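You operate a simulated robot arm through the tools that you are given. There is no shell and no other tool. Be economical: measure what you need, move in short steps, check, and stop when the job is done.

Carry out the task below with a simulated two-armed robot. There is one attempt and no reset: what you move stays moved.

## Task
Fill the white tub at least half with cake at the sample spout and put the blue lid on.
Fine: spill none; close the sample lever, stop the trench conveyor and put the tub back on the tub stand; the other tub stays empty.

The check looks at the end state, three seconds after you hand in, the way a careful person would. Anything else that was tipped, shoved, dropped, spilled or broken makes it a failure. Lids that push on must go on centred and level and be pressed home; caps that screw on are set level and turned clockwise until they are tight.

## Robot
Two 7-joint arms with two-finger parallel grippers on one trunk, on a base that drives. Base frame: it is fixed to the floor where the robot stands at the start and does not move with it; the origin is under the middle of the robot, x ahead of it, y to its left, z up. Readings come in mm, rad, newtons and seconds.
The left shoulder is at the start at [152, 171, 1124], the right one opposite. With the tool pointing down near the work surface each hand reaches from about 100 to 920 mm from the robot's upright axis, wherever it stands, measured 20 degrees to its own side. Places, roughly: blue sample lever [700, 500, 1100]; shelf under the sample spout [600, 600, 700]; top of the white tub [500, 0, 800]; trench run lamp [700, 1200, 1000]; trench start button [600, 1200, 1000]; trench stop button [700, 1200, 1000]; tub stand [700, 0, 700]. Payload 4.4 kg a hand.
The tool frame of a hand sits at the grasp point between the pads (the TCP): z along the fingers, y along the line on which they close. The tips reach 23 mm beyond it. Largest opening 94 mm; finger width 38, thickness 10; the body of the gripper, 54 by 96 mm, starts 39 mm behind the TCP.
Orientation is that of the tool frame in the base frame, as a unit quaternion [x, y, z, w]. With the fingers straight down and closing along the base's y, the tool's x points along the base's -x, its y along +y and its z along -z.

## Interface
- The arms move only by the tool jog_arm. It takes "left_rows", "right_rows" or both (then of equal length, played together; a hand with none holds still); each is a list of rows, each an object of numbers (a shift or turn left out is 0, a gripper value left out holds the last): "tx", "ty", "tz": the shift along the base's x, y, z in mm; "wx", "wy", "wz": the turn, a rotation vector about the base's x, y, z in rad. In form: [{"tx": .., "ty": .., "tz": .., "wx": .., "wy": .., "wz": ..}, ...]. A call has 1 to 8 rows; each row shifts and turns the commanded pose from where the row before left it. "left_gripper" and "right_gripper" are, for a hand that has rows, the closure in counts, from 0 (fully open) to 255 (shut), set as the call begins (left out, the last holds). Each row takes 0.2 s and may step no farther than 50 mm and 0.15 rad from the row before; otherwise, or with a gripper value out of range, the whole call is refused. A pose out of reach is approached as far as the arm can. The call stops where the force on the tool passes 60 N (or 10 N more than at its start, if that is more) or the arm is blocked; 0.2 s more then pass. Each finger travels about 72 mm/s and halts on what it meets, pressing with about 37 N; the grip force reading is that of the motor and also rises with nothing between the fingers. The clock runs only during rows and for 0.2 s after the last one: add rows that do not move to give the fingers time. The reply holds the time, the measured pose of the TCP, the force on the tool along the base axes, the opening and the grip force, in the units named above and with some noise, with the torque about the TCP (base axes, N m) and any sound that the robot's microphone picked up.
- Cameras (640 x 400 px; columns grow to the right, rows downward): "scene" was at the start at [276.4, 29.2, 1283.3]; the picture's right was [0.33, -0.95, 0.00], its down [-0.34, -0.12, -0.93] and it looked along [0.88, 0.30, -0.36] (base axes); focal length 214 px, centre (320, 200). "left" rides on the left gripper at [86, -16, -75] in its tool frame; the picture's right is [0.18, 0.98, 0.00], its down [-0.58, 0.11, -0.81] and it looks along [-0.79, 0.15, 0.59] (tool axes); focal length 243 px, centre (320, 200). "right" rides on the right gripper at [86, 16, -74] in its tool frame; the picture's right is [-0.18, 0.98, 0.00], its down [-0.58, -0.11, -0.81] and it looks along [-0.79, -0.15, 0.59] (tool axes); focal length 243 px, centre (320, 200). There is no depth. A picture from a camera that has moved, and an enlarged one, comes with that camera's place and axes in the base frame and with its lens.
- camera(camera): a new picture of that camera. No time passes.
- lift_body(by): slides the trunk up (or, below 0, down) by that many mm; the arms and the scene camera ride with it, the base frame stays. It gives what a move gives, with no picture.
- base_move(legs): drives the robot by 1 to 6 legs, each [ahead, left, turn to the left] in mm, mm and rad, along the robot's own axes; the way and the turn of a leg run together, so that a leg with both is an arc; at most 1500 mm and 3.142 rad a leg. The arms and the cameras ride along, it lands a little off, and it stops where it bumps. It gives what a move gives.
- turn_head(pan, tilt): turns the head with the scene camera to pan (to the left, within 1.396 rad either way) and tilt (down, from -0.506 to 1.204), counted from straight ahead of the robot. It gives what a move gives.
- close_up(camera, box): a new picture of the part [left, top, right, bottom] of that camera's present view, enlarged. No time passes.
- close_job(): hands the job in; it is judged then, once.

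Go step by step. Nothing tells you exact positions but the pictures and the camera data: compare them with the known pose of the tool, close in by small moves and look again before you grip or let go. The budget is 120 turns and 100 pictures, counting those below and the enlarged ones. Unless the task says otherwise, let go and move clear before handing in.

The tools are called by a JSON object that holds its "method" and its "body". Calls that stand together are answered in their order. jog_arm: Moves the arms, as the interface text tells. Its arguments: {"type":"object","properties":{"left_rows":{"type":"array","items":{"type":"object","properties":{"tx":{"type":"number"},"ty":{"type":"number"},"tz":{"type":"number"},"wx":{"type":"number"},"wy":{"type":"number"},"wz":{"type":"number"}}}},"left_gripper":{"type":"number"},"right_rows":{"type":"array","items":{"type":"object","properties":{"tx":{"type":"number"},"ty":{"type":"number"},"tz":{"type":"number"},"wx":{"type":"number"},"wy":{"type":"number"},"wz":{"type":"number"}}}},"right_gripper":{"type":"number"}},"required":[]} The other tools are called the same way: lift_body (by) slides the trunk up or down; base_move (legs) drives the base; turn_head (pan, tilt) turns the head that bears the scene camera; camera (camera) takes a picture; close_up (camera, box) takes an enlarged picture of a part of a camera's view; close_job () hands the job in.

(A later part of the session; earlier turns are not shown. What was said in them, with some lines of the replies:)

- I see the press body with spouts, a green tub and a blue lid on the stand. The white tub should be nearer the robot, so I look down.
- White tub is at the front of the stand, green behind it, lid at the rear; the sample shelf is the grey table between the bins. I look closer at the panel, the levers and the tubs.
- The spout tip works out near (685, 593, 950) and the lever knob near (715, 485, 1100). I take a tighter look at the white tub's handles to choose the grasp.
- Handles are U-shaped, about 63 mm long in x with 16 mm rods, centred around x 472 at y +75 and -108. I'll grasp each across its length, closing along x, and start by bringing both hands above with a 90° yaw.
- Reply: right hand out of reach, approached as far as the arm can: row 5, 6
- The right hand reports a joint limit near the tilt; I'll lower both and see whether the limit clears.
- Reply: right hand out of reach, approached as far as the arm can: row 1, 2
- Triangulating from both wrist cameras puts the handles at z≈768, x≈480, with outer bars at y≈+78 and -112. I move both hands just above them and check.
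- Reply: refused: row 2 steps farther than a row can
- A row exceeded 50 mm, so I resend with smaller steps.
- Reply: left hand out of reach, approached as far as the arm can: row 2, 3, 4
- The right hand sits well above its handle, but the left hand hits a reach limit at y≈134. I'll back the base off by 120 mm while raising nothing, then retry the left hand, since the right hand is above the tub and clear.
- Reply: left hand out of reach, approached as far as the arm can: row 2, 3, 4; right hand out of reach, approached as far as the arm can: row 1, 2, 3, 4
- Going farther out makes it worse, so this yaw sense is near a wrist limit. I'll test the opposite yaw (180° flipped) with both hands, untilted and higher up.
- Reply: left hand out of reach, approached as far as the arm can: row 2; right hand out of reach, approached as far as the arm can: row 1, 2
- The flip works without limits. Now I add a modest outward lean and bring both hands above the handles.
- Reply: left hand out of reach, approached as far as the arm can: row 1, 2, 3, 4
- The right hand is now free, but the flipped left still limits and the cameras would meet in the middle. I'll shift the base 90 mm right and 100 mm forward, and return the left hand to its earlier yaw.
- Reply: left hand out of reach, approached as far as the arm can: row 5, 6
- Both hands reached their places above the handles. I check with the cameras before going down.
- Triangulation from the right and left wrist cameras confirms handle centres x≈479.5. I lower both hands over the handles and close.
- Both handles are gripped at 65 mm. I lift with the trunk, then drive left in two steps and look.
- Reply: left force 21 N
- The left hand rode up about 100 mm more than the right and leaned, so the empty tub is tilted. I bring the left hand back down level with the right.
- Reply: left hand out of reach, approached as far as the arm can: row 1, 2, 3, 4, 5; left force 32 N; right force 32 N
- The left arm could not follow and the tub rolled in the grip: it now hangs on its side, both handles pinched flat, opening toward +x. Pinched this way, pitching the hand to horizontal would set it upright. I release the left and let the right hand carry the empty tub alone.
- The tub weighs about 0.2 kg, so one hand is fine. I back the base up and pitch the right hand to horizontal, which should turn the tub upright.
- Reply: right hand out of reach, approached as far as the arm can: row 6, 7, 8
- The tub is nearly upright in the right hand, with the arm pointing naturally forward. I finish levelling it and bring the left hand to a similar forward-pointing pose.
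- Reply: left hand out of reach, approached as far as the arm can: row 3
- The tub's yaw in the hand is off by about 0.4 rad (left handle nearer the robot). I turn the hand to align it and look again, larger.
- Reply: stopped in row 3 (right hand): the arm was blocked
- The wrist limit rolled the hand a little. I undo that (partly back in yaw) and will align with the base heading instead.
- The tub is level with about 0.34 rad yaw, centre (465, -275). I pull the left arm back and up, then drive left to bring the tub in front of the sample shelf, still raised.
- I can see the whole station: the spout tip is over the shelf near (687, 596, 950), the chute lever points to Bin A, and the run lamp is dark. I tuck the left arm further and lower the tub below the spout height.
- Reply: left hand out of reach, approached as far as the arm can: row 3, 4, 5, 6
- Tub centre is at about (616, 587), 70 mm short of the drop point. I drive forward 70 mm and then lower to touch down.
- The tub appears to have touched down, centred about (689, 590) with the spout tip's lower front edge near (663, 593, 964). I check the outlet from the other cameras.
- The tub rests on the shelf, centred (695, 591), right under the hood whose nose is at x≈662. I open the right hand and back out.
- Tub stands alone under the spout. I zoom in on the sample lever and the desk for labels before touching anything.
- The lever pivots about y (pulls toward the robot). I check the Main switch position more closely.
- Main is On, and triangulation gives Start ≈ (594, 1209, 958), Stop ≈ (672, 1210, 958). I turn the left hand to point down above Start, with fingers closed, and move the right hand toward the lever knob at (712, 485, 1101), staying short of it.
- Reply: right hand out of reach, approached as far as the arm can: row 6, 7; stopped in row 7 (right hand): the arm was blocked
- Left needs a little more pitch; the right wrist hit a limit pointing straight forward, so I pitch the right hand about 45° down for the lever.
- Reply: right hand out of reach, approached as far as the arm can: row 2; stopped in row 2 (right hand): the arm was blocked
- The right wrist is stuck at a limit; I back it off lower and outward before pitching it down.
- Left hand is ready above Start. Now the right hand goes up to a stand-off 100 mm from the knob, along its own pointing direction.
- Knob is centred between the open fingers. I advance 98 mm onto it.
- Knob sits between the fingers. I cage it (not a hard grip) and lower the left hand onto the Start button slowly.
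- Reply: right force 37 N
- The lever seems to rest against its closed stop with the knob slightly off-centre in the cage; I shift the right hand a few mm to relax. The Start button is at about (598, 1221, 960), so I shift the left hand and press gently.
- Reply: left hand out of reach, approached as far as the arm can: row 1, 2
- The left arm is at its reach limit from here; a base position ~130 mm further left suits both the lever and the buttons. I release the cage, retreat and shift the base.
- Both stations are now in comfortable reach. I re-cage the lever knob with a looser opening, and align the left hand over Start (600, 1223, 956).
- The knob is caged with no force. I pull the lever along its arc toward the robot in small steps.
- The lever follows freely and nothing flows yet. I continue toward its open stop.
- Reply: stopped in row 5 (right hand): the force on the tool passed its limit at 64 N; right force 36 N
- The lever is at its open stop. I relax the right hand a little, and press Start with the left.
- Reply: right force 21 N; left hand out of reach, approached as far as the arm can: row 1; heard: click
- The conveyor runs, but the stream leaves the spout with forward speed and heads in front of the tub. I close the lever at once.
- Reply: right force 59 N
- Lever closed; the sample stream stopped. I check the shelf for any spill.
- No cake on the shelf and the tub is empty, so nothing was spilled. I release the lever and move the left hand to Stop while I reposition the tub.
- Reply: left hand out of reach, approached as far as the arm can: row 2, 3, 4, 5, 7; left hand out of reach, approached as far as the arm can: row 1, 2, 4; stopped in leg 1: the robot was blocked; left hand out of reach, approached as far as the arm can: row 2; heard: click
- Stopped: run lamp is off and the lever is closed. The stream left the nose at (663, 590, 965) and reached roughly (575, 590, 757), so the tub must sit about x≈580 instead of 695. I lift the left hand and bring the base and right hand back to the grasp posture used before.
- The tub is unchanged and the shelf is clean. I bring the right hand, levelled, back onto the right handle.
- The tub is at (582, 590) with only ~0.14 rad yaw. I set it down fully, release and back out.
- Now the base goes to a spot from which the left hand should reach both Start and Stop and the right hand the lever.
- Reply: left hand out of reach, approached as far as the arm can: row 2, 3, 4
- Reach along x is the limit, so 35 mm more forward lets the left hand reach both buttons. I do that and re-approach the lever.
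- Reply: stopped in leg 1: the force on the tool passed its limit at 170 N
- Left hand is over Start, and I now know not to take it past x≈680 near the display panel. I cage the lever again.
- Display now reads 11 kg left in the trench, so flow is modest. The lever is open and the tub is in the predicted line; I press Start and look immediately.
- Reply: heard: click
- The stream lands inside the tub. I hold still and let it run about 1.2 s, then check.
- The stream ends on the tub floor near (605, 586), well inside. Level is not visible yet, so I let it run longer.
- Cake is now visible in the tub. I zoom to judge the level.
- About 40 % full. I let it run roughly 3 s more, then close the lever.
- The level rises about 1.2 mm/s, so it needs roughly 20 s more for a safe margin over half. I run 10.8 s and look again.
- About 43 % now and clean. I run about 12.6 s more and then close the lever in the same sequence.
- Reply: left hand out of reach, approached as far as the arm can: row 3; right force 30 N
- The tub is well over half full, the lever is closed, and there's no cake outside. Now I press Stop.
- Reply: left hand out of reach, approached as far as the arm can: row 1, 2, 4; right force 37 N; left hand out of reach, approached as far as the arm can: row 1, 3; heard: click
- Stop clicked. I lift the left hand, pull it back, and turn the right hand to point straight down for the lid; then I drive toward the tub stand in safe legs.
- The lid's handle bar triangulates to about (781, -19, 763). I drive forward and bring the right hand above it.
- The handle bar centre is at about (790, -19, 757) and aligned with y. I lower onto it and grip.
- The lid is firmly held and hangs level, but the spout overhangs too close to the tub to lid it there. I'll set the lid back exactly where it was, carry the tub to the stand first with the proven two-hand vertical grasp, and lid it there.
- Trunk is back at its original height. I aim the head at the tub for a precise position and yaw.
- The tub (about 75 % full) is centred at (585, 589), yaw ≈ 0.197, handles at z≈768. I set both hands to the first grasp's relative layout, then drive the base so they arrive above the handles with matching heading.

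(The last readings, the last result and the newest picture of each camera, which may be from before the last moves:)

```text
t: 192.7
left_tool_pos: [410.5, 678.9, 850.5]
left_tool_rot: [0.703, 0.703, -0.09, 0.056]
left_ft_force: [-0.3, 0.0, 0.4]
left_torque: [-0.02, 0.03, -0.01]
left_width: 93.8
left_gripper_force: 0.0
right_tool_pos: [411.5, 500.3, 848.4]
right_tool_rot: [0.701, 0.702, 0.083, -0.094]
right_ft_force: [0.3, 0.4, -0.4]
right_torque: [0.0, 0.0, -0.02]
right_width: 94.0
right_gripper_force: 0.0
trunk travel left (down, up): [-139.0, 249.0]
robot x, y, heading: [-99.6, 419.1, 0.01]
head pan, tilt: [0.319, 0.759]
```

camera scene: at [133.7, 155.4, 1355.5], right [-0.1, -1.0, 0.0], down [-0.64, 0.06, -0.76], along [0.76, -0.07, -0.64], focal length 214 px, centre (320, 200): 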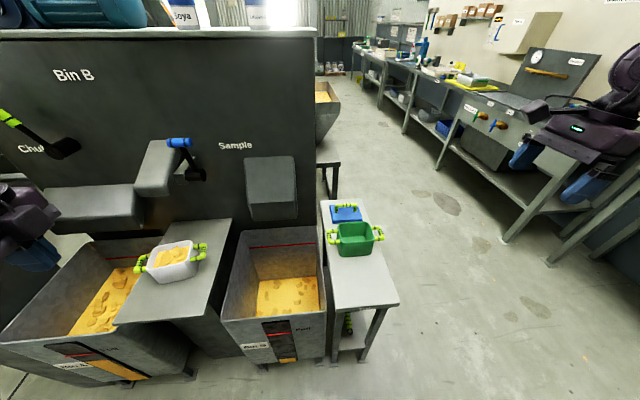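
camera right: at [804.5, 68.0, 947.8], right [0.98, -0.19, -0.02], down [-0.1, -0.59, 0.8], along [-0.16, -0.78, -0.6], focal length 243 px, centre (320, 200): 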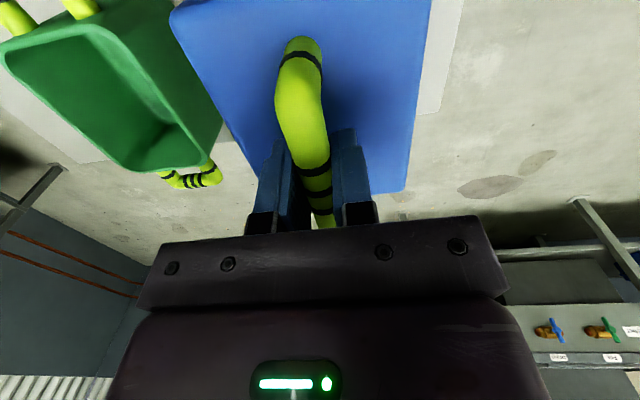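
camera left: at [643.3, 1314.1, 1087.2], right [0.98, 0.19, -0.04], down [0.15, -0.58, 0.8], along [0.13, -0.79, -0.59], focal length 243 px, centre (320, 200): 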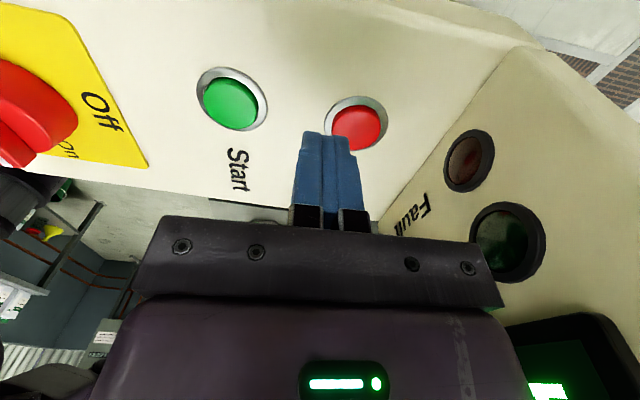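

{"method": "jog_arm", "body": {"left_rows": [{"wy": -0.05}]}}

{"method": "base_move", "body": {"legs": [[0, 0, 0.192], [0, -138, 0], [194, 0, 0]]}}

```text
t: 193.1
left_tool_pos: [411.2, 680.1, 850.6]
left_tool_rot: [0.706, 0.701, -0.072, 0.072]
left_ft_force: [0.2, 0.5, -0.6]
left_torque: [0.0, 0.01, 0.02]
left_width: 94.1
left_gripper_force: 0.1
right_tool_pos: [411.2, 499.1, 846.5]
right_tool_rot: [0.702, 0.701, 0.083, -0.095]
right_ft_force: [-0.2, -0.8, 0.1]
right_torque: [0.0, -0.03, 0.03]
right_width: 94.2
right_gripper_force: 0.0
trunk travel left (down, up): [-139.0, 249.0]
robot x, y, heading: [-100.6, 421.4, 0.004]
head pan, tilt: [0.319, 0.759]
```

```text
t: 197.0
left_tool_pos: [540.0, 664.8, 850.3]
left_tool_rot: [0.64, 0.762, -0.066, 0.079]
left_ft_force: [0.1, 0.1, 0.2]
left_torque: [0.0, -0.02, -0.03]
left_width: 94.0
left_gripper_force: 0.1
right_tool_pos: [572.6, 488.2, 847.3]
right_tool_rot: [0.636, 0.762, 0.074, -0.102]
right_ft_force: [-0.7, 0.0, 0.4]
right_torque: [-0.04, -0.01, 0.0]
right_width: 93.9
right_gripper_force: 0.0
trunk travel left (down, up): [-139.0, 249.0]
robot x, y, heading: [81.5, 319.5, 0.186]
head pan, tilt: [0.319, 0.759]
stopped in leg 3: the robot was blocked; the commanded pose is now the measured one
```

The base touched the bin front about 35 mm short. I back off slightly and use the arms for the remainder.

{"method": "base_move", "body": {"legs": [[-12, 0, 0]]}}

{"method": "jog_arm", "body": {"left_rows": [{"tx": 20, "ty": 6}, {"tx": 20, "ty": 6}, {}], "right_rows": [{"tx": 20, "ty": 8}, {"tx": 21, "ty": 9}, {}]}}

{"method": "camera", "body": {"camera": "left"}}

```text
t: 197.8
left_tool_pos: [527.4, 663.4, 850.9]
left_tool_rot: [0.64, 0.762, -0.065, 0.079]
left_ft_force: [0.1, 0.2, 0.3]
left_torque: [-0.02, -0.01, -0.01]
left_width: 93.9
left_gripper_force: 0.1
right_tool_pos: [559.6, 485.5, 848.1]
right_tool_rot: [0.634, 0.763, 0.074, -0.103]
right_ft_force: [-0.2, 0.1, -0.3]
right_torque: [0.02, 0.01, -0.03]
right_width: 94.0
right_gripper_force: 0.0
trunk travel left (down, up): [-139.0, 249.0]
robot x, y, heading: [76.2, 314.1, 0.182]
head pan, tilt: [0.319, 0.759]
```

```text
t: 198.6
left_tool_pos: [568.4, 674.8, 850.5]
left_tool_rot: [0.64, 0.762, -0.065, 0.078]
left_ft_force: [-0.4, 0.2, -0.4]
left_torque: [0.02, 0.0, -0.01]
left_width: 94.2
left_gripper_force: 0.1
right_tool_pos: [602.4, 503.3, 848.4]
right_tool_rot: [0.635, 0.762, 0.074, -0.102]
right_ft_force: [-0.7, -0.5, 1.0]
right_torque: [-0.01, -0.01, -0.01]
right_width: 94.2
right_gripper_force: 0.0
trunk travel left (down, up): [-139.0, 249.0]
robot x, y, heading: [75.5, 314.9, 0.18]
head pan, tilt: [0.319, 0.759]
```

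```text
5 pictures are left
camera left: at [535.4, 769.7, 905.7], right [0.94, 0.35, -0.04], down [0.18, -0.38, 0.91], along [0.3, -0.86, -0.42], focal length 243 px, centre (320, 200)
```

left: 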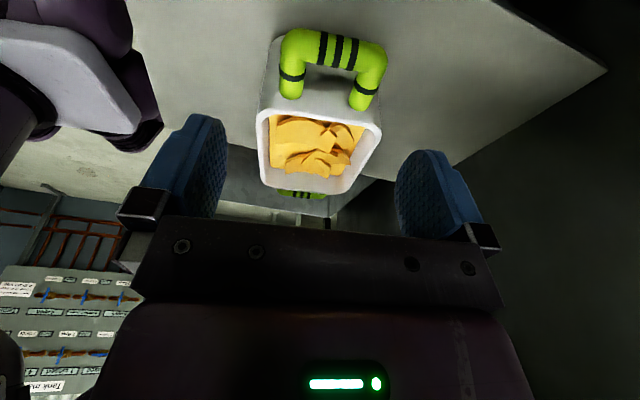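

Measured handle bars: left (569, 684), right (603.5, 497), z 768 — both hands are within 2–3 mm. I lower and grip both handles.

{"method": "jog_arm", "body": {"left_rows": [{"tx": 1, "ty": 2, "tz": -25}, {"tz": -25}, {"tz": -20}, {"tz": -11}], "right_rows": [{"tz": -25}, {"tz": -25}, {"tz": -20}, {"tz": -9}]}}

{"method": "jog_arm", "body": {"left_rows": [{}, {}, {}, {}], "right_rows": [{}, {}, {}, {}], "left_gripper": 255, "right_gripper": 255}}

```text
t: 199.6
left_tool_pos: [568.8, 677.6, 769.5]
left_tool_rot: [0.64, 0.762, -0.066, 0.078]
left_ft_force: [-0.6, -0.1, 0.7]
left_torque: [0.01, -0.03, -0.01]
left_width: 93.8
left_gripper_force: 0.0
right_tool_pos: [601.8, 504.1, 769.5]
right_tool_rot: [0.634, 0.763, 0.073, -0.102]
right_ft_force: [0.5, -0.5, 0.7]
right_torque: [-0.02, -0.03, 0.03]
right_width: 93.8
right_gripper_force: 0.1
trunk travel left (down, up): [-139.0, 249.0]
robot x, y, heading: [74.4, 311.9, 0.183]
head pan, tilt: [0.319, 0.759]
```

```text
t: 200.6
left_tool_pos: [568.4, 675.8, 770.0]
left_tool_rot: [0.639, 0.763, -0.066, 0.079]
left_ft_force: [0.5, -0.8, 0.3]
left_torque: [0.0, 0.03, 0.27]
left_width: 64.8
left_gripper_force: 36.9
right_tool_pos: [602.3, 504.0, 769.6]
right_tool_rot: [0.635, 0.762, 0.074, -0.103]
right_ft_force: [-0.9, -0.5, -0.2]
right_torque: [-0.03, -0.09, -0.18]
right_width: 64.9
right_gripper_force: 37.0
trunk travel left (down, up): [-139.0, 249.0]
robot x, y, heading: [74.3, 314.2, 0.182]
head pan, tilt: [0.319, 0.759]
```

Both gripped at 65 mm. I lift in small joint steps and check that both hands rise equally.

{"method": "jog_arm", "body": {"left_rows": [{"tz": 6}, {"tz": 6}], "right_rows": [{"tz": 6}, {"tz": 6}]}}

{"method": "jog_arm", "body": {"left_rows": [{"tz": 8}, {"tz": 8}, {"tz": 8}, {"tz": 8}], "right_rows": [{"tz": 8}, {"tz": 8}, {"tz": 8}, {"tz": 8}]}}

```text
t: 201.2
left_tool_pos: [568.7, 675.4, 781.5]
left_tool_rot: [0.639, 0.762, -0.065, 0.078]
left_ft_force: [1.0, -3.1, -1.3]
left_torque: [0.01, -0.09, 0.26]
left_width: 64.7
left_gripper_force: 36.9
right_tool_pos: [603.2, 502.8, 781.4]
right_tool_rot: [0.635, 0.762, 0.074, -0.102]
right_ft_force: [-0.4, 2.3, -0.2]
right_torque: [0.01, 0.11, -0.3]
right_width: 64.7
right_gripper_force: 36.6
trunk travel left (down, up): [-139.0, 249.0]
robot x, y, heading: [74.0, 314.3, 0.184]
head pan, tilt: [0.319, 0.759]
```

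```text
t: 202.2
left_tool_pos: [569.4, 677.0, 813.3]
left_tool_rot: [0.639, 0.762, -0.066, 0.079]
left_ft_force: [1.8, -1.9, -1.5]
left_torque: [-0.11, -0.05, 0.33]
left_width: 64.7
left_gripper_force: 37.0
right_tool_pos: [601.7, 503.7, 813.2]
right_tool_rot: [0.634, 0.763, 0.075, -0.101]
right_ft_force: [-2.4, 3.0, -0.9]
right_torque: [0.33, 0.07, -0.05]
right_width: 64.7
right_gripper_force: 37.3
trunk travel left (down, up): [-139.0, 249.0]
robot x, y, heading: [75.0, 316.6, 0.182]
head pan, tilt: [0.319, 0.759]
```

Even lift, grips unchanged. I raise a bit more and drive: back, straighten heading, right to the stand, stopping 50 mm short.

{"method": "jog_arm", "body": {"left_rows": [{"tz": 8}, {"tz": 8}], "right_rows": [{"tz": 8}, {"tz": 8}]}}

{"method": "base_move", "body": {"legs": [[-200, 0, 0]]}}

{"method": "base_move", "body": {"legs": [[0, 0, -0.183]]}}

{"method": "base_move", "body": {"legs": [[0, -474, 0]]}}

```text
t: 202.8
left_tool_pos: [569.3, 677.0, 829.0]
left_tool_rot: [0.639, 0.762, -0.066, 0.078]
left_ft_force: [2.8, 0.0, -5.0]
left_torque: [0.18, -0.29, 0.27]
left_width: 64.8
left_gripper_force: 36.8
right_tool_pos: [603.3, 503.5, 830.1]
right_tool_rot: [0.634, 0.763, 0.074, -0.103]
right_ft_force: [-2.6, -0.5, 3.3]
right_torque: [0.54, 0.4, 0.03]
right_width: 64.8
right_gripper_force: 36.7
trunk travel left (down, up): [-139.0, 249.0]
robot x, y, heading: [72.5, 317.8, 0.184]
head pan, tilt: [0.319, 0.759]
```

```text
t: 204.4
left_tool_pos: [372.3, 641.2, 830.5]
left_tool_rot: [0.639, 0.762, -0.065, 0.079]
left_ft_force: [3.4, 4.5, -6.8]
left_torque: [0.46, 0.16, 0.65]
left_width: 65.0
left_gripper_force: 37.4
right_tool_pos: [404.9, 466.3, 829.8]
right_tool_rot: [0.634, 0.763, 0.073, -0.103]
right_ft_force: [-4.2, -3.5, 4.6]
right_torque: [0.55, -0.01, 0.14]
right_width: 65.0
right_gripper_force: 37.2
trunk travel left (down, up): [-139.0, 249.0]
robot x, y, heading: [-123.5, 281.8, 0.183]
head pan, tilt: [0.319, 0.759]
```

```text
t: 205.5
left_tool_pos: [428.8, 543.6, 829.6]
left_tool_rot: [0.706, 0.701, -0.072, 0.072]
left_ft_force: [0.7, -1.0, -0.7]
left_torque: [0.04, 0.08, 0.34]
left_width: 64.8
left_gripper_force: 37.1
right_tool_pos: [430.6, 368.1, 828.8]
right_tool_rot: [0.701, 0.702, 0.083, -0.095]
right_ft_force: [-0.4, 0.1, -1.0]
right_torque: [0.01, -0.06, -0.21]
right_width: 64.6
right_gripper_force: 36.9
trunk travel left (down, up): [-139.0, 249.0]
robot x, y, heading: [-124.1, 278.6, 0.001]
head pan, tilt: [0.319, 0.759]
```

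```text
t: 210.2
left_tool_pos: [430.3, 64.3, 829.7]
left_tool_rot: [0.707, 0.7, -0.073, 0.071]
left_ft_force: [3.1, 0.2, -0.9]
left_torque: [-0.02, 0.0, 0.51]
left_width: 64.6
left_gripper_force: 37.1
right_tool_pos: [431.2, -111.8, 828.0]
right_tool_rot: [0.702, 0.701, 0.083, -0.095]
right_ft_force: [-3.5, -0.8, -0.3]
right_torque: [0.05, 0.03, 0.12]
right_width: 64.9
right_gripper_force: 36.9
trunk travel left (down, up): [-139.0, 249.0]
robot x, y, heading: [-121.6, -200.0, 0.002]
head pan, tilt: [0.319, 0.759]
```

Arrived at the stand, about 7 mm right and 49 mm short of the tub's original spot. I make that correction, then lower evenly.

{"method": "base_move", "body": {"legs": [[49, 7, 0]]}}

{"method": "jog_arm", "body": {"left_rows": [{"tz": -10}, {"tz": -10}, {"tz": -10}, {"tz": -10}, {"tz": -8}], "right_rows": [{"tz": -10}, {"tz": -10}, {"tz": -10}, {"tz": -10}, {"tz": -8}]}}

{"method": "jog_arm", "body": {"left_rows": [{"tz": -5}, {"tz": -4}], "right_rows": [{"tz": -5}, {"tz": -4}]}}

```text
t: 211.1
left_tool_pos: [479.4, 70.5, 829.4]
left_tool_rot: [0.707, 0.7, -0.072, 0.072]
left_ft_force: [1.1, -0.3, -0.7]
left_torque: [-0.03, 0.07, 0.26]
left_width: 64.8
left_gripper_force: 37.0
right_tool_pos: [479.7, -105.6, 828.3]
right_tool_rot: [0.702, 0.701, 0.083, -0.095]
right_ft_force: [-0.8, 0.7, -1.3]
right_torque: [-0.02, 0.0, -0.17]
right_width: 64.6
right_gripper_force: 36.8
trunk travel left (down, up): [-139.0, 249.0]
robot x, y, heading: [-74.2, -187.4, -0.004]
head pan, tilt: [0.319, 0.759]
```

```text
t: 212.3
left_tool_pos: [478.3, 71.5, 780.6]
left_tool_rot: [0.706, 0.7, -0.073, 0.072]
left_ft_force: [1.1, 1.8, -3.4]
left_torque: [0.21, -0.14, 0.32]
left_width: 64.7
left_gripper_force: 36.5
right_tool_pos: [480.3, -105.1, 781.7]
right_tool_rot: [0.702, 0.701, 0.083, -0.095]
right_ft_force: [-1.6, -0.6, 2.5]
right_torque: [0.36, 0.17, -0.15]
right_width: 64.8
right_gripper_force: 37.0
trunk travel left (down, up): [-139.0, 249.0]
robot x, y, heading: [-76.8, -194.3, -0.001]
head pan, tilt: [0.319, 0.759]
```

```text
t: 212.9
left_tool_pos: [478.9, 71.4, 772.7]
left_tool_rot: [0.707, 0.7, -0.073, 0.07]
left_ft_force: [2.6, 3.7, -4.8]
left_torque: [0.52, 0.15, 0.61]
left_width: 64.6
left_gripper_force: 37.1
right_tool_pos: [479.4, -106.2, 771.0]
right_tool_rot: [0.702, 0.701, 0.083, -0.095]
right_ft_force: [-3.2, -3.9, 3.5]
right_torque: [0.21, -0.16, -0.06]
right_width: 65.1
right_gripper_force: 36.8
trunk travel left (down, up): [-139.0, 249.0]
robot x, y, heading: [-75.5, -190.4, -0.003]
head pan, tilt: [0.319, 0.759]
```

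{"method": "jog_arm", "body": {"left_rows": [{"tz": -2}, {"tz": -1}], "right_rows": [{"tz": -1}, {"tz": -1}]}}

{"method": "turn_head", "body": {"pan": 0.25, "tilt": 0.85}}

{"method": "close_up", "body": {"camera": "scene", "box": [240, 120, 400, 280]}}

```text
t: 213.5
left_tool_pos: [479.4, 71.0, 769.1]
left_tool_rot: [0.707, 0.699, -0.073, 0.073]
left_ft_force: [-0.5, 0.7, 3.6]
left_torque: [-0.2, 0.16, 0.21]
left_width: 64.9
left_gripper_force: 37.0
right_tool_pos: [479.4, -105.1, 769.6]
right_tool_rot: [0.702, 0.701, 0.083, -0.095]
right_ft_force: [-0.1, -2.3, -4.5]
right_torque: [-0.45, -0.17, -0.29]
right_width: 65.0
right_gripper_force: 36.4
trunk travel left (down, up): [-139.0, 249.0]
robot x, y, heading: [-76.1, -191.6, -0.002]
head pan, tilt: [0.319, 0.759]
```

```text
t: 214.2
left_tool_pos: [480.4, 70.6, 770.7]
left_tool_rot: [0.707, 0.699, -0.072, 0.074]
left_ft_force: [-3.1, -0.1, 7.0]
left_torque: [-0.74, -0.1, -0.08]
left_width: 64.6
left_gripper_force: 36.6
right_tool_pos: [480.5, -106.8, 770.2]
right_tool_rot: [0.703, 0.7, 0.083, -0.094]
right_ft_force: [3.7, -0.4, -8.6]
right_torque: [-0.69, 0.08, -0.43]
right_width: 64.5
right_gripper_force: 37.2
trunk travel left (down, up): [-139.0, 249.0]
robot x, y, heading: [-73.8, -193.0, -0.002]
head pan, tilt: [0.25, 0.85]
```

```text
2.50 times, centred on (320, 200) of scene
camera zoom: at [189.0, -174.5, 1241.8], right [0.25, -0.97, 0.0], down [-0.73, -0.19, -0.66], along [0.64, 0.16, -0.75], focal length 536 px, centre (320, 200)
```

zoom: 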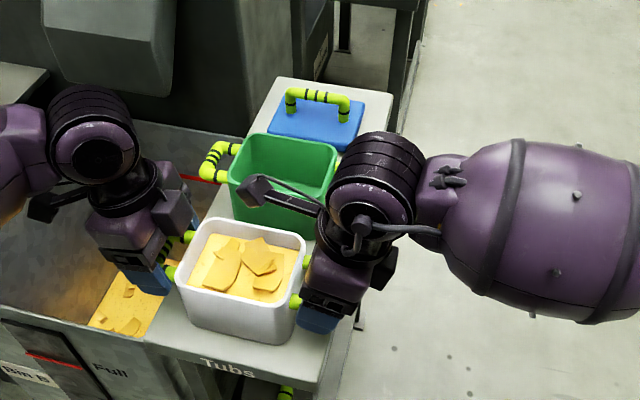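

The tub stands level at its original spot, about 80 % full, nothing spilled. I release both hands, raise them, and stow the left.

{"method": "jog_arm", "body": {"left_rows": [{}, {}, {}, {}], "right_rows": [{}, {}, {}, {}], "left_gripper": 0, "right_gripper": 0}}

{"method": "jog_arm", "body": {"left_rows": [{"ty": 1, "tz": 20}, {"ty": 2, "tz": 25}, {"ty": 5, "tz": 25}, {"ty": 5, "tz": 25}], "right_rows": [{"ty": -1, "tz": 20}, {"ty": -2, "tz": 25}, {"ty": -5, "tz": 25}, {"ty": -5, "tz": 25}]}}

{"method": "jog_arm", "body": {"left_rows": [{"tx": -10, "ty": 20, "tz": 20}, {"tx": -15, "ty": 20, "tz": 20}, {"tx": -20, "ty": 20, "tz": 20}, {"tx": -20, "ty": 20, "tz": 20}, {"tx": -20, "ty": 20, "tz": 20}, {"tx": -20, "ty": 15, "tz": 20}, {"tx": -20, "ty": 10, "tz": 10}, {"tx": -20}], "right_rows": [{"ty": -20, "tz": 15}, {"ty": -30, "tz": 15}, {"ty": -30, "tz": 20}, {"ty": -30, "tz": 20, "wx": -0.06}, {"ty": -30, "tz": 20, "wx": -0.06}, {"ty": -30, "wx": -0.06}, {"ty": -30, "wx": -0.06}, {"ty": -30}]}}

{"method": "base_move", "body": {"legs": [[-30, 0, 0], [0, 355, 0]]}}

```text
t: 215.2
left_tool_pos: [479.2, 71.2, 769.9]
left_tool_rot: [0.706, 0.701, -0.072, 0.072]
left_ft_force: [0.4, 0.5, -0.2]
left_torque: [-0.02, -0.03, 0.0]
left_width: 93.7
left_gripper_force: 0.0
right_tool_pos: [480.1, -105.5, 770.6]
right_tool_rot: [0.702, 0.701, 0.083, -0.095]
right_ft_force: [-0.3, -1.0, -0.8]
right_torque: [0.01, -0.01, 0.02]
right_width: 94.2
right_gripper_force: 0.1
trunk travel left (down, up): [-139.0, 249.0]
robot x, y, heading: [-75.6, -197.0, -0.005]
head pan, tilt: [0.25, 0.85]
```

```text
t: 216.2
left_tool_pos: [477.5, 84.4, 865.6]
left_tool_rot: [0.706, 0.7, -0.072, 0.073]
left_ft_force: [-0.1, -0.1, 0.1]
left_torque: [0.01, 0.02, -0.01]
left_width: 93.9
left_gripper_force: 0.0
right_tool_pos: [478.0, -119.2, 868.0]
right_tool_rot: [0.702, 0.701, 0.084, -0.095]
right_ft_force: [0.5, 0.2, 0.6]
right_torque: [0.0, 0.0, 0.0]
right_width: 93.9
right_gripper_force: 0.0
trunk travel left (down, up): [-139.0, 249.0]
robot x, y, heading: [-76.1, -194.0, 0.002]
head pan, tilt: [0.25, 0.85]
```

```text
t: 218.0
left_tool_pos: [332.0, 207.7, 996.0]
left_tool_rot: [0.706, 0.7, -0.073, 0.072]
left_ft_force: [0.0, 0.4, -0.7]
left_torque: [0.01, 0.02, 0.01]
left_width: 93.6
left_gripper_force: 0.2
right_tool_pos: [479.0, -347.7, 954.7]
right_tool_rot: [0.708, 0.706, 0.0, -0.01]
right_ft_force: [-0.2, 0.1, 0.3]
right_torque: [-0.01, -0.02, 0.0]
right_width: 93.8
right_gripper_force: 0.0
trunk travel left (down, up): [-139.0, 249.0]
robot x, y, heading: [-77.3, -193.2, 0.002]
head pan, tilt: [0.25, 0.85]
```

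```text
t: 222.1
left_tool_pos: [300.7, 566.1, 993.6]
left_tool_rot: [0.706, 0.701, -0.072, 0.071]
left_ft_force: [-0.1, -1.0, 0.1]
left_torque: [0.01, 0.03, 0.01]
left_width: 94.2
left_gripper_force: 0.1
right_tool_pos: [449.6, 10.0, 953.6]
right_tool_rot: [0.707, 0.707, -0.002, -0.01]
right_ft_force: [-1.0, -0.1, 0.7]
right_torque: [0.03, -0.01, 0.0]
right_width: 93.9
right_gripper_force: 0.1
trunk travel left (down, up): [-139.0, 249.0]
robot x, y, heading: [-106.4, 165.2, 0.007]
head pan, tilt: [0.25, 0.85]
```

{"method": "base_move", "body": {"legs": [[175, 0, 0]]}}

{"method": "jog_arm", "body": {"right_rows": [{"tx": 40, "ty": -10}, {"tx": 40, "ty": -10}, {"tx": 40, "ty": -9}, {"tx": 40}]}}

```text
t: 223.6
left_tool_pos: [477.9, 566.6, 994.8]
left_tool_rot: [0.705, 0.702, -0.072, 0.073]
left_ft_force: [0.1, 0.4, -0.5]
left_torque: [-0.03, -0.01, 0.01]
left_width: 94.0
left_gripper_force: 0.1
right_tool_pos: [624.9, 11.4, 954.2]
right_tool_rot: [0.707, 0.708, -0.002, -0.011]
right_ft_force: [0.1, -1.3, 0.2]
right_torque: [-0.02, 0.01, 0.02]
right_width: 94.1
right_gripper_force: 0.1
trunk travel left (down, up): [-139.0, 249.0]
robot x, y, heading: [67.2, 164.2, 0.003]
head pan, tilt: [0.25, 0.85]
```

```text
t: 224.6
left_tool_pos: [476.4, 567.4, 994.5]
left_tool_rot: [0.705, 0.702, -0.073, 0.072]
left_ft_force: [0.2, 0.3, 0.0]
left_torque: [0.01, 0.0, 0.0]
left_width: 93.9
left_gripper_force: 0.0
right_tool_pos: [784.4, -18.0, 954.1]
right_tool_rot: [0.707, 0.707, -0.002, -0.011]
right_ft_force: [0.8, 0.0, -0.6]
right_torque: [0.02, 0.02, -0.01]
right_width: 93.8
right_gripper_force: 0.0
trunk travel left (down, up): [-139.0, 249.0]
robot x, y, heading: [70.4, 163.4, 0.004]
head pan, tilt: [0.25, 0.85]
```

Above the lid. I lower, grip the bar and lift.

{"method": "jog_arm", "body": {"right_rows": [{"tx": 3, "ty": -1, "tz": -40}, {"tz": -40}, {"tz": -40}, {"tz": -40}, {"tz": -20}, {"tz": -12}]}}

{"method": "jog_arm", "body": {"right_rows": [{}, {}, {}, {}, {}], "right_gripper": 255}}

{"method": "jog_arm", "body": {"right_rows": [{"tz": 25}, {"tz": 40}, {"tz": 40}, {"tz": 40}]}}

```text
t: 226.0
left_tool_pos: [476.7, 567.2, 995.6]
left_tool_rot: [0.705, 0.701, -0.072, 0.072]
left_ft_force: [-0.1, 0.2, 0.4]
left_torque: [0.04, 0.01, 0.02]
left_width: 94.2
left_gripper_force: 0.1
right_tool_pos: [787.1, -19.4, 762.2]
right_tool_rot: [0.707, 0.707, -0.002, -0.011]
right_ft_force: [0.1, -0.8, -0.9]
right_torque: [0.0, -0.02, -0.04]
right_width: 94.2
right_gripper_force: 0.1
trunk travel left (down, up): [-139.0, 249.0]
robot x, y, heading: [70.2, 165.6, 0.0]
head pan, tilt: [0.25, 0.85]
```

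```text
t: 227.2
left_tool_pos: [476.5, 565.3, 994.7]
left_tool_rot: [0.706, 0.701, -0.072, 0.072]
left_ft_force: [0.7, 0.0, -0.1]
left_torque: [-0.01, -0.02, 0.01]
left_width: 93.9
left_gripper_force: 0.0
right_tool_pos: [787.5, -19.2, 762.9]
right_tool_rot: [0.707, 0.707, -0.002, -0.01]
right_ft_force: [0.0, 0.4, -0.1]
right_torque: [-0.02, 0.01, -0.01]
right_width: 14.7
right_gripper_force: 37.4
trunk travel left (down, up): [-139.0, 249.0]
robot x, y, heading: [66.8, 164.8, 0.003]
head pan, tilt: [0.25, 0.85]
```

```text
t: 228.2
left_tool_pos: [476.6, 567.2, 995.7]
left_tool_rot: [0.705, 0.701, -0.072, 0.073]
left_ft_force: [-0.4, 0.6, 0.0]
left_torque: [-0.01, -0.05, 0.02]
left_width: 93.9
left_gripper_force: 0.1
right_tool_pos: [788.2, -21.5, 908.5]
right_tool_rot: [0.707, 0.707, -0.001, -0.01]
right_ft_force: [-0.5, 0.6, -0.8]
right_torque: [0.02, -0.02, -0.01]
right_width: 14.9
right_gripper_force: 37.0
trunk travel left (down, up): [-139.0, 249.0]
robot x, y, heading: [69.6, 165.2, 0.005]
head pan, tilt: [0.25, 0.85]
```

Lid in hand again. I back the base so the right hand can work over the tub, and take a careful close-up of tub and lid together.

{"method": "base_move", "body": {"legs": [[-180, 0, 0]]}}

{"method": "turn_head", "body": {"pan": -0.45, "tilt": 0.85}}

{"method": "close_up", "body": {"camera": "scene", "box": [250, 110, 410, 260]}}

```text
t: 229.7
left_tool_pos: [297.6, 565.7, 994.7]
left_tool_rot: [0.705, 0.702, -0.071, 0.072]
left_ft_force: [-0.2, 0.1, -0.2]
left_torque: [0.04, 0.01, 0.0]
left_width: 94.0
left_gripper_force: 0.0
right_tool_pos: [609.7, -20.1, 907.4]
right_tool_rot: [0.706, 0.708, 0.0, -0.01]
right_ft_force: [-0.8, 0.1, -1.0]
right_torque: [0.01, 0.0, -0.02]
right_width: 14.9
right_gripper_force: 36.8
trunk travel left (down, up): [-139.0, 249.0]
robot x, y, heading: [-109.7, 164.7, 0.008]
head pan, tilt: [0.25, 0.85]
```

```text
t: 230.8
left_tool_pos: [298.5, 566.0, 995.8]
left_tool_rot: [0.705, 0.702, -0.072, 0.072]
left_ft_force: [0.0, 0.2, -0.3]
left_torque: [0.0, -0.01, 0.02]
left_width: 93.9
left_gripper_force: 0.1
right_tool_pos: [609.3, -21.1, 906.9]
right_tool_rot: [0.706, 0.708, -0.001, -0.01]
right_ft_force: [-0.4, 0.5, -1.4]
right_torque: [-0.02, 0.03, 0.01]
right_width: 14.8
right_gripper_force: 37.1
trunk travel left (down, up): [-139.0, 249.0]
robot x, y, heading: [-109.7, 159.0, 0.006]
head pan, tilt: [-0.45, 0.85]
```

```text
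2.67 times, centred on (330, 185) of scene
camera zoom: at [150.4, 128.8, 1241.7], right [-0.43, -0.9, 0.0], down [-0.68, 0.32, -0.66], along [0.6, -0.28, -0.75], focal length 572 px, centre (293, 240)
```

zoom: 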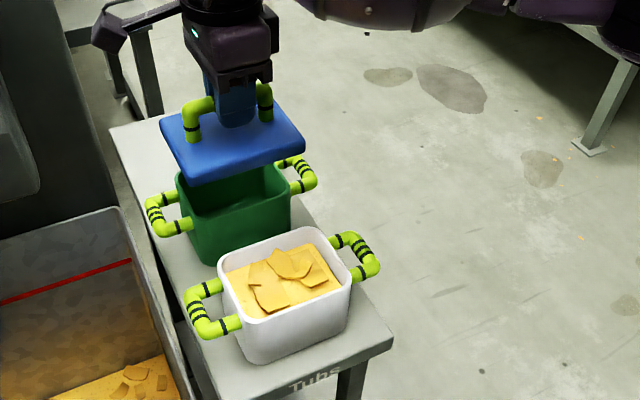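

The tub reads centre (480.5, -15.5) with about -0.087 rad yaw; the lid hangs level with zero yaw. I match the yaw, move the lid over the tub and lower to just above the rim.

{"method": "jog_arm", "body": {"right_rows": [{"tx": -30, "ty": 2, "wz": -0.044}, {"tx": -33, "ty": 2, "wz": -0.043}, {"tx": -33, "ty": 1}, {"tx": -33, "ty": 1}, {"tz": -20}, {"tz": -20}, {"tz": -10}, {}]}}

{"method": "close_up", "body": {"camera": "scene", "box": [260, 140, 400, 260]}}

```text
t: 232.6
left_tool_pos: [297.1, 566.1, 995.3]
left_tool_rot: [0.705, 0.702, -0.071, 0.073]
left_ft_force: [0.2, 0.4, 1.1]
left_torque: [0.05, 0.02, 0.0]
left_width: 93.7
left_gripper_force: 0.0
right_tool_pos: [480.5, -14.4, 857.9]
right_tool_rot: [0.737, 0.676, 0.0, -0.009]
right_ft_force: [-1.1, -0.7, -1.0]
right_torque: [0.0, 0.0, 0.0]
right_width: 14.8
right_gripper_force: 37.2
trunk travel left (down, up): [-139.0, 249.0]
robot x, y, heading: [-109.1, 161.6, 0.006]
head pan, tilt: [-0.45, 0.85]
```

```text
3.33 times, centred on (330, 200) of scene
camera zoom: at [150.2, 128.7, 1241.8], right [-0.43, -0.9, 0.0], down [-0.68, 0.32, -0.66], along [0.6, -0.28, -0.75], focal length 715 px, centre (287, 200)
```

zoom: 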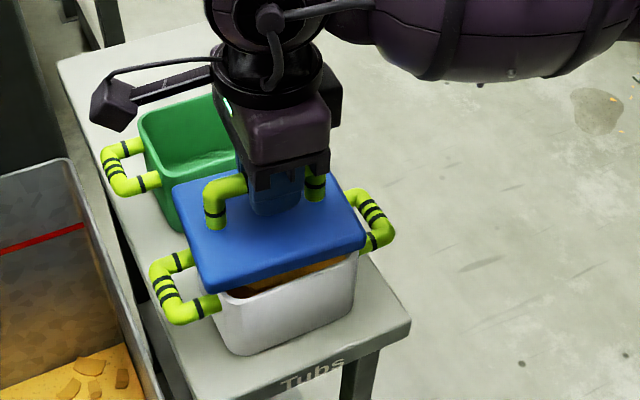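

Lid is level and centred over the tub (tub centre again reads (480.5, -15)). I lower it in small steps watching the force.

{"method": "jog_arm", "body": {"right_rows": [{"tz": -4}, {"tz": -4}, {"tz": -4}]}}

{"method": "jog_arm", "body": {"right_rows": [{"tz": -3}, {"tz": -3}]}}

```text
t: 233.4
left_tool_pos: [298.1, 566.6, 995.5]
left_tool_rot: [0.705, 0.702, -0.072, 0.072]
left_ft_force: [-0.1, 0.7, 0.3]
left_torque: [0.02, 0.02, -0.01]
left_width: 94.0
left_gripper_force: 0.1
right_tool_pos: [481.0, -13.9, 847.8]
right_tool_rot: [0.736, 0.677, 0.0, -0.009]
right_ft_force: [-0.2, -0.9, 6.7]
right_torque: [0.35, 0.18, 0.02]
right_width: 14.7
right_gripper_force: 36.7
trunk travel left (down, up): [-139.0, 249.0]
robot x, y, heading: [-110.5, 163.5, 0.007]
head pan, tilt: [-0.45, 0.85]
```

```text
t: 234.0
left_tool_pos: [298.2, 566.2, 996.7]
left_tool_rot: [0.705, 0.702, -0.072, 0.074]
left_ft_force: [-0.4, 0.3, -0.4]
left_torque: [0.0, -0.03, 0.03]
left_width: 93.9
left_gripper_force: 0.1
right_tool_pos: [482.2, -13.0, 843.1]
right_tool_rot: [0.737, 0.676, 0.002, -0.007]
right_ft_force: [5.7, -3.0, 26.2]
right_torque: [0.64, -0.08, -0.16]
right_width: 14.7
right_gripper_force: 37.0
trunk travel left (down, up): [-139.0, 249.0]
robot x, y, heading: [-111.7, 165.8, 0.008]
head pan, tilt: [-0.45, 0.85]
```

Contact with an off-centre reaction on the +y side. I ease up, shift 2 mm in -y and +1 mm in x, and try again.

{"method": "jog_arm", "body": {"right_rows": [{"tz": 5}, {"tx": 0.5, "ty": -2.5}, {"tz": -4}]}}

{"method": "jog_arm", "body": {"right_rows": [{"tz": -3}, {}]}}

```text
t: 234.8
left_tool_pos: [298.0, 567.0, 994.6]
left_tool_rot: [0.704, 0.703, -0.072, 0.072]
left_ft_force: [-0.2, 0.3, 0.1]
left_torque: [0.02, -0.01, 0.01]
left_width: 94.0
left_gripper_force: 0.0
right_tool_pos: [481.1, -16.1, 839.7]
right_tool_rot: [0.736, 0.676, -0.003, -0.011]
right_ft_force: [-2.4, 1.6, 6.5]
right_torque: [-0.35, -0.15, -0.09]
right_width: 15.0
right_gripper_force: 36.3
trunk travel left (down, up): [-139.0, 249.0]
robot x, y, heading: [-104.9, 163.2, 0.007]
head pan, tilt: [-0.45, 0.85]
```

```text
t: 235.4
left_tool_pos: [296.4, 566.3, 996.0]
left_tool_rot: [0.704, 0.703, -0.071, 0.074]
left_ft_force: [0.1, -0.1, 0.5]
left_torque: [0.0, -0.04, -0.03]
left_width: 93.9
left_gripper_force: 0.1
right_tool_pos: [480.6, -17.4, 839.3]
right_tool_rot: [0.737, 0.676, 0.0, -0.01]
right_ft_force: [-5.9, -0.5, 15.8]
right_torque: [-0.89, 0.1, -0.27]
right_width: 15.0
right_gripper_force: 37.0
trunk travel left (down, up): [-139.0, 249.0]
robot x, y, heading: [-106.0, 161.4, 0.005]
head pan, tilt: [-0.45, 0.85]
```

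It slipped lower (839), now reacting slightly on the -y side. I shift back 1 mm and press further.

{"method": "jog_arm", "body": {"right_rows": [{"ty": 1, "tz": -2}, {"tz": -3}, {"tz": -3}]}}

{"method": "jog_arm", "body": {"right_rows": [{"tz": -4}, {"tz": -4}]}}

```text
t: 236.2
left_tool_pos: [295.3, 567.2, 996.2]
left_tool_rot: [0.705, 0.702, -0.071, 0.073]
left_ft_force: [-0.9, -0.2, -0.2]
left_torque: [0.0, 0.01, 0.01]
left_width: 93.9
left_gripper_force: 0.0
right_tool_pos: [481.0, -15.8, 832.5]
right_tool_rot: [0.736, 0.677, 0.001, -0.008]
right_ft_force: [-7.9, -3.2, 35.1]
right_torque: [0.08, -0.08, 0.05]
right_width: 15.1
right_gripper_force: 37.0
trunk travel left (down, up): [-139.0, 249.0]
robot x, y, heading: [-109.4, 162.2, 0.004]
head pan, tilt: [-0.45, 0.85]
```

```text
t: 236.8
left_tool_pos: [295.3, 566.1, 996.8]
left_tool_rot: [0.705, 0.701, -0.07, 0.075]
left_ft_force: [0.1, -0.2, 0.8]
left_torque: [0.01, 0.0, -0.03]
left_width: 93.9
left_gripper_force: 0.0
right_tool_pos: [481.1, -15.5, 828.3]
right_tool_rot: [0.736, 0.677, 0.004, -0.007]
right_ft_force: [-6.3, -2.4, 53.4]
right_torque: [-0.35, -0.15, 0.29]
right_width: 15.0
right_gripper_force: 36.9
trunk travel left (down, up): [-139.0, 249.0]
robot x, y, heading: [-108.6, 162.5, 0.001]
head pan, tilt: [-0.45, 0.85]
```

53 N and nearly balanced at 828. I look at the lid seating.

{"method": "close_up", "body": {"camera": "scene", "box": [280, 165, 390, 255]}}

```text
4.44 times, centred on (335, 210) of scene
camera zoom: at [145.6, 129.6, 1243.6], right [-0.43, -0.9, 0.0], down [-0.68, 0.32, -0.66], along [0.6, -0.28, -0.75], focal length 953 px, centre (253, 156)
```

zoom: 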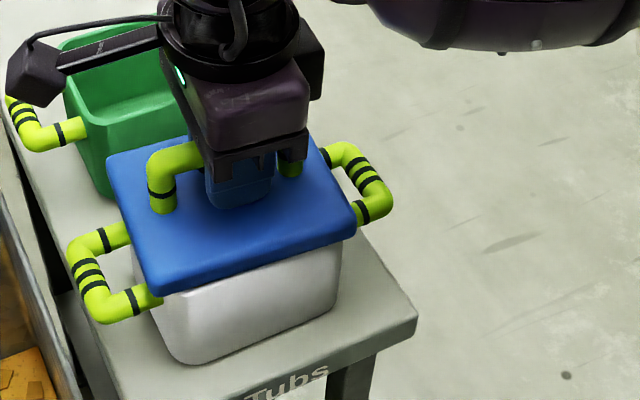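

The lid sits level over the rim. I press further to be sure it is home.

{"method": "jog_arm", "body": {"right_rows": [{"tz": -3}, {"tz": -3}]}}

{"method": "jog_arm", "body": {"right_rows": [{"tz": -4}, {"tz": -4}]}}

```text
t: 237.2
left_tool_pos: [296.4, 566.6, 994.6]
left_tool_rot: [0.705, 0.702, -0.073, 0.073]
left_ft_force: [-0.5, 1.0, -0.2]
left_torque: [-0.02, -0.02, 0.01]
left_width: 93.9
left_gripper_force: 0.1
right_tool_pos: [484.4, -14.3, 828.1]
right_tool_rot: [0.736, 0.677, 0.006, -0.006]
right_ft_force: [-9.1, -0.8, 41.2]
right_torque: [-1.75, 0.44, -0.19]
right_width: 15.2
right_gripper_force: 36.6
trunk travel left (down, up): [-139.0, 249.0]
robot x, y, heading: [-110.9, 163.9, 0.005]
head pan, tilt: [-0.45, 0.85]
stopped in row 2 (right hand): the force on the tool passed its limit at 66 N (the readings are from after the stop); the commanded pose is now the measured one
```

```text
t: 237.6
left_tool_pos: [295.8, 565.9, 994.8]
left_tool_rot: [0.705, 0.701, -0.072, 0.073]
left_ft_force: [0.3, 0.4, -0.1]
left_torque: [0.0, -0.01, -0.01]
left_width: 93.8
left_gripper_force: 0.0
right_tool_pos: [485.0, -13.8, 827.7]
right_tool_rot: [0.736, 0.676, 0.01, -0.006]
right_ft_force: [-9.3, 0.1, 39.0]
right_torque: [-2.02, 0.8, -0.31]
right_width: 15.0
right_gripper_force: 37.7
trunk travel left (down, up): [-139.0, 249.0]
robot x, y, heading: [-110.0, 161.9, 0.007]
head pan, tilt: [-0.45, 0.85]
stopped in row 2 (right hand): the force on the tool passed its limit at 63 N (the readings are from after the stop); the commanded pose is now the measured one
```

At 66 N it no longer moves (z 828), so it has bottomed at the centre. I release the handle and then check and press each quarter of the lid with closed fingers, comparing contact heights.

{"method": "jog_arm", "body": {"right_rows": [{"tz": 1}, {}, {}, {}, {"tz": 20}, {"tz": 30}, {"tz": 30}], "right_gripper": 0}}

{"method": "jog_arm", "body": {"right_rows": [{"tx": 23, "ty": 32}, {}, {}, {}, {}, {"tz": -40}, {"tz": -30}], "right_gripper": 255}}

{"method": "jog_arm", "body": {"right_rows": [{"tz": -7}, {"tz": -7}, {"tz": -7}, {"tz": -7}, {"tz": -7}]}}

```text
t: 239.2
left_tool_pos: [298.2, 565.8, 995.0]
left_tool_rot: [0.705, 0.702, -0.073, 0.072]
left_ft_force: [0.6, 0.1, 0.1]
left_torque: [-0.01, 0.02, -0.01]
left_width: 94.2
left_gripper_force: 0.0
right_tool_pos: [485.5, -15.6, 904.1]
right_tool_rot: [0.736, 0.677, 0.005, -0.008]
right_ft_force: [-0.7, -0.3, 0.3]
right_torque: [-0.02, 0.02, 0.0]
right_width: 94.1
right_gripper_force: 0.1
trunk travel left (down, up): [-139.0, 249.0]
robot x, y, heading: [-109.4, 161.9, 0.006]
head pan, tilt: [-0.45, 0.85]
```

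```text
t: 240.8
left_tool_pos: [299.2, 564.4, 993.9]
left_tool_rot: [0.705, 0.702, -0.072, 0.073]
left_ft_force: [0.0, 0.4, -0.2]
left_torque: [-0.03, 0.01, 0.01]
left_width: 94.0
left_gripper_force: 0.0
right_tool_pos: [509.9, 16.3, 834.4]
right_tool_rot: [0.736, 0.677, 0.006, -0.008]
right_ft_force: [1.1, -0.1, -0.7]
right_torque: [0.02, 0.03, -0.01]
right_width: 0.3
right_gripper_force: 37.0
trunk travel left (down, up): [-139.0, 249.0]
robot x, y, heading: [-107.7, 161.7, 0.007]
head pan, tilt: [-0.45, 0.85]
```

```text
t: 241.7
left_tool_pos: [297.4, 565.2, 997.0]
left_tool_rot: [0.705, 0.702, -0.071, 0.074]
left_ft_force: [-0.1, 0.6, -0.4]
left_torque: [-0.01, 0.04, -0.02]
left_width: 93.9
left_gripper_force: 0.1
right_tool_pos: [512.9, 16.9, 828.3]
right_tool_rot: [0.737, 0.676, 0.018, -0.002]
right_ft_force: [-3.7, -6.0, 48.3]
right_torque: [-0.99, 0.36, -0.04]
right_width: 0.0
right_gripper_force: 36.9
trunk travel left (down, up): [-139.0, 249.0]
robot x, y, heading: [-107.2, 165.8, 0.002]
head pan, tilt: [-0.45, 0.85]
stopped in row 4 (right hand): the force on the tool passed its limit at 66 N (the readings are from after the stop); the commanded pose is now the measured one
```

Plate contact at TCP 828 on the (+x, +y) quarter under 66 N. Now the others.

{"method": "jog_arm", "body": {"right_rows": [{"tz": 12}, {"ty": -32}, {"ty": -32}, {"tz": -6}, {"tz": -5}, {"tz": -5}, {"tz": -5}, {"tz": -5}]}}

{"method": "jog_arm", "body": {"right_rows": [{"tz": 40}, {"tz": 20}, {"tx": -35}, {"tx": -28}, {"tz": -40}, {"tz": -12}]}}

{"method": "jog_arm", "body": {"right_rows": [{"tz": -5}, {"tz": -5}, {"tz": -5}, {"tz": -5}, {"tz": -5}]}}

{"method": "jog_arm", "body": {"right_rows": [{"tz": 12}, {"ty": 32}, {"ty": 32}, {"tz": -6}, {"tz": -5}, {"tz": -5}, {"tz": -5}, {"tz": -5}]}}

```text
t: 243.1
left_tool_pos: [298.4, 565.1, 996.2]
left_tool_rot: [0.706, 0.701, -0.071, 0.073]
left_ft_force: [-0.1, -1.1, -0.3]
left_torque: [0.0, 0.05, -0.01]
left_width: 94.2
left_gripper_force: 0.0
right_tool_pos: [516.1, -48.3, 828.3]
right_tool_rot: [0.737, 0.676, 0.02, 0.003]
right_ft_force: [-2.8, -3.5, 45.3]
right_torque: [-0.92, 0.35, 0.03]
right_width: 0.2
right_gripper_force: 36.1
trunk travel left (down, up): [-139.0, 249.0]
robot x, y, heading: [-106.7, 163.5, 0.006]
head pan, tilt: [-0.45, 0.85]
stopped in row 7 (right hand): the force on the tool passed its limit at 64 N (the readings are from after the stop); the commanded pose is now the measured one
```

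```text
t: 244.5
left_tool_pos: [299.2, 564.1, 994.1]
left_tool_rot: [0.705, 0.702, -0.072, 0.073]
left_ft_force: [-0.6, 0.2, 0.3]
left_torque: [-0.01, -0.01, 0.0]
left_width: 94.0
left_gripper_force: 0.1
right_tool_pos: [450.6, -48.8, 829.3]
right_tool_rot: [0.737, 0.676, 0.015, -0.003]
right_ft_force: [0.4, -0.3, 0.0]
right_torque: [0.0, 0.0, 0.02]
right_width: 0.0
right_gripper_force: 36.9
trunk travel left (down, up): [-139.0, 249.0]
robot x, y, heading: [-109.0, 163.5, 0.001]
head pan, tilt: [-0.45, 0.85]
```

```text
t: 245.2
left_tool_pos: [297.0, 565.4, 996.7]
left_tool_rot: [0.706, 0.701, -0.072, 0.074]
left_ft_force: [-0.7, -0.1, -0.3]
left_torque: [0.03, 0.02, -0.01]
left_width: 94.0
left_gripper_force: 0.0
right_tool_pos: [452.1, -48.1, 828.3]
right_tool_rot: [0.736, 0.676, 0.024, 0.004]
right_ft_force: [-8.0, -2.1, 45.4]
right_torque: [-0.87, 0.33, 0.0]
right_width: 0.3
right_gripper_force: 37.2
trunk travel left (down, up): [-139.0, 249.0]
robot x, y, heading: [-109.5, 161.1, 0.001]
head pan, tilt: [-0.45, 0.85]
stopped in row 3 (right hand): the force on the tool passed its limit at 66 N (the readings are from after the stop); the commanded pose is now the measured one
```

```text
t: 246.7
left_tool_pos: [296.0, 564.9, 997.0]
left_tool_rot: [0.706, 0.701, -0.072, 0.074]
left_ft_force: [0.4, 0.4, 0.0]
left_torque: [-0.01, -0.01, 0.01]
left_width: 93.9
left_gripper_force: 0.0
right_tool_pos: [453.1, 16.0, 827.5]
right_tool_rot: [0.736, 0.676, 0.028, 0.005]
right_ft_force: [-11.3, -3.4, 46.3]
right_torque: [-0.91, 0.43, -0.09]
right_width: 0.0
right_gripper_force: 37.2
trunk travel left (down, up): [-139.0, 249.0]
robot x, y, heading: [-107.4, 163.7, 0.004]
head pan, tilt: [-0.45, 0.85]
stopped in row 7 (right hand): the force on the tool passed its limit at 65 N (the readings are from after the stop); the commanded pose is now the measured one
```

All four quarters stop at the same height (828 ± 0.5) under ~65 N: the lid is level and home. I raise the hand clear, back off, and use the last picture for an overall check.

{"method": "jog_arm", "body": {"right_rows": [{"tz": 30}, {"tz": 40}, {"tz": 40}, {"tz": 40}, {"tx": -30, "ty": -30}, {"tx": -30, "ty": -40}, {"ty": -40}]}}

{"method": "base_move", "body": {"legs": [[-250, 0, 0]]}}

{"method": "turn_head", "body": {"pan": 0.35, "tilt": 0.45}}

{"method": "camera", "body": {"camera": "scene"}}

```text
t: 248.3
left_tool_pos: [297.8, 563.6, 996.1]
left_tool_rot: [0.706, 0.701, -0.072, 0.073]
left_ft_force: [0.0, 0.4, 0.1]
left_torque: [0.0, 0.01, 0.0]
left_width: 94.2
left_gripper_force: 0.0
right_tool_pos: [394.8, -92.8, 973.3]
right_tool_rot: [0.737, 0.676, 0.023, 0.003]
right_ft_force: [1.0, 0.3, -0.5]
right_torque: [-0.01, 0.01, -0.01]
right_width: 0.0
right_gripper_force: 36.9
trunk travel left (down, up): [-139.0, 249.0]
robot x, y, heading: [-107.7, 163.0, -0.001]
head pan, tilt: [-0.45, 0.85]
```

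```text
t: 250.1
left_tool_pos: [51.8, 562.9, 994.6]
left_tool_rot: [0.707, 0.7, -0.073, 0.072]
left_ft_force: [-0.6, -0.4, 0.1]
left_torque: [-0.04, -0.02, -0.01]
left_width: 94.1
left_gripper_force: 0.1
right_tool_pos: [146.0, -94.3, 970.6]
right_tool_rot: [0.737, 0.676, 0.023, 0.003]
right_ft_force: [1.1, 0.1, 0.8]
right_torque: [0.0, -0.01, 0.0]
right_width: 0.2
right_gripper_force: 36.8
trunk travel left (down, up): [-139.0, 249.0]
robot x, y, heading: [-358.8, 162.8, 0.0]
head pan, tilt: [-0.45, 0.85]
```

```text
t: 251.2
left_tool_pos: [51.2, 562.6, 995.4]
left_tool_rot: [0.706, 0.7, -0.072, 0.072]
left_ft_force: [0.9, 0.3, -0.3]
left_torque: [0.0, 0.01, 0.01]
left_width: 94.1
left_gripper_force: 0.0
right_tool_pos: [145.4, -93.8, 972.2]
right_tool_rot: [0.737, 0.675, 0.023, 0.003]
right_ft_force: [-0.6, 0.1, 0.4]
right_torque: [0.01, -0.01, -0.03]
right_width: 0.0
right_gripper_force: 37.2
trunk travel left (down, up): [-139.0, 249.0]
robot x, y, heading: [-358.4, 162.3, -0.0]
head pan, tilt: [0.351, 0.45]
```

```text
0 pictures are left
camera scene: at [-83.1, 192.2, 1276.2], right [0.34, -0.94, 0.0], down [-0.41, -0.15, -0.9], along [0.85, 0.31, -0.44], focal length 214 px, centre (320, 200)
```

scene: 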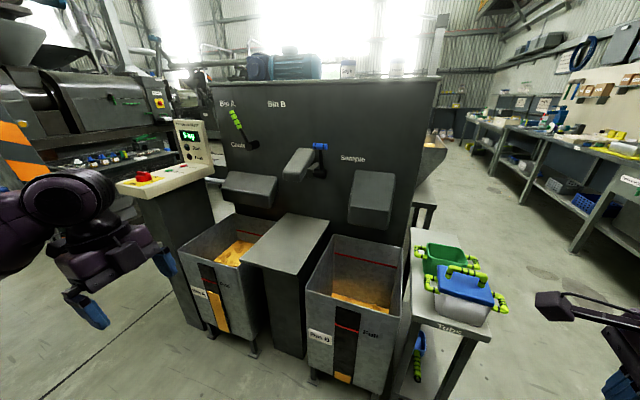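

The overall view shows the lidded white tub on the stand, the green tub empty, the lever up, and no flow with the lamp dark. Handing in.

{"method": "close_job", "body": {}}

```text
The job is handed in.
```

I filled the white tub to about 80 % at the sample spout, put it back on the tub stand, and pressed the blue lid home and level. The sample lever is closed, the trench conveyor is stopped, and the green tub is still empty.

- **Possible spill:** On the first try the stream missed the tub for under a second before I closed the lever. I found no cake on the shelf when I zoomed in, and none in later pictures.
- **Bumps:** The left hand hit the conveyor's display panel (170 N peak), and the base touched the front of a bin while driving. I saw no damage or movement from either.
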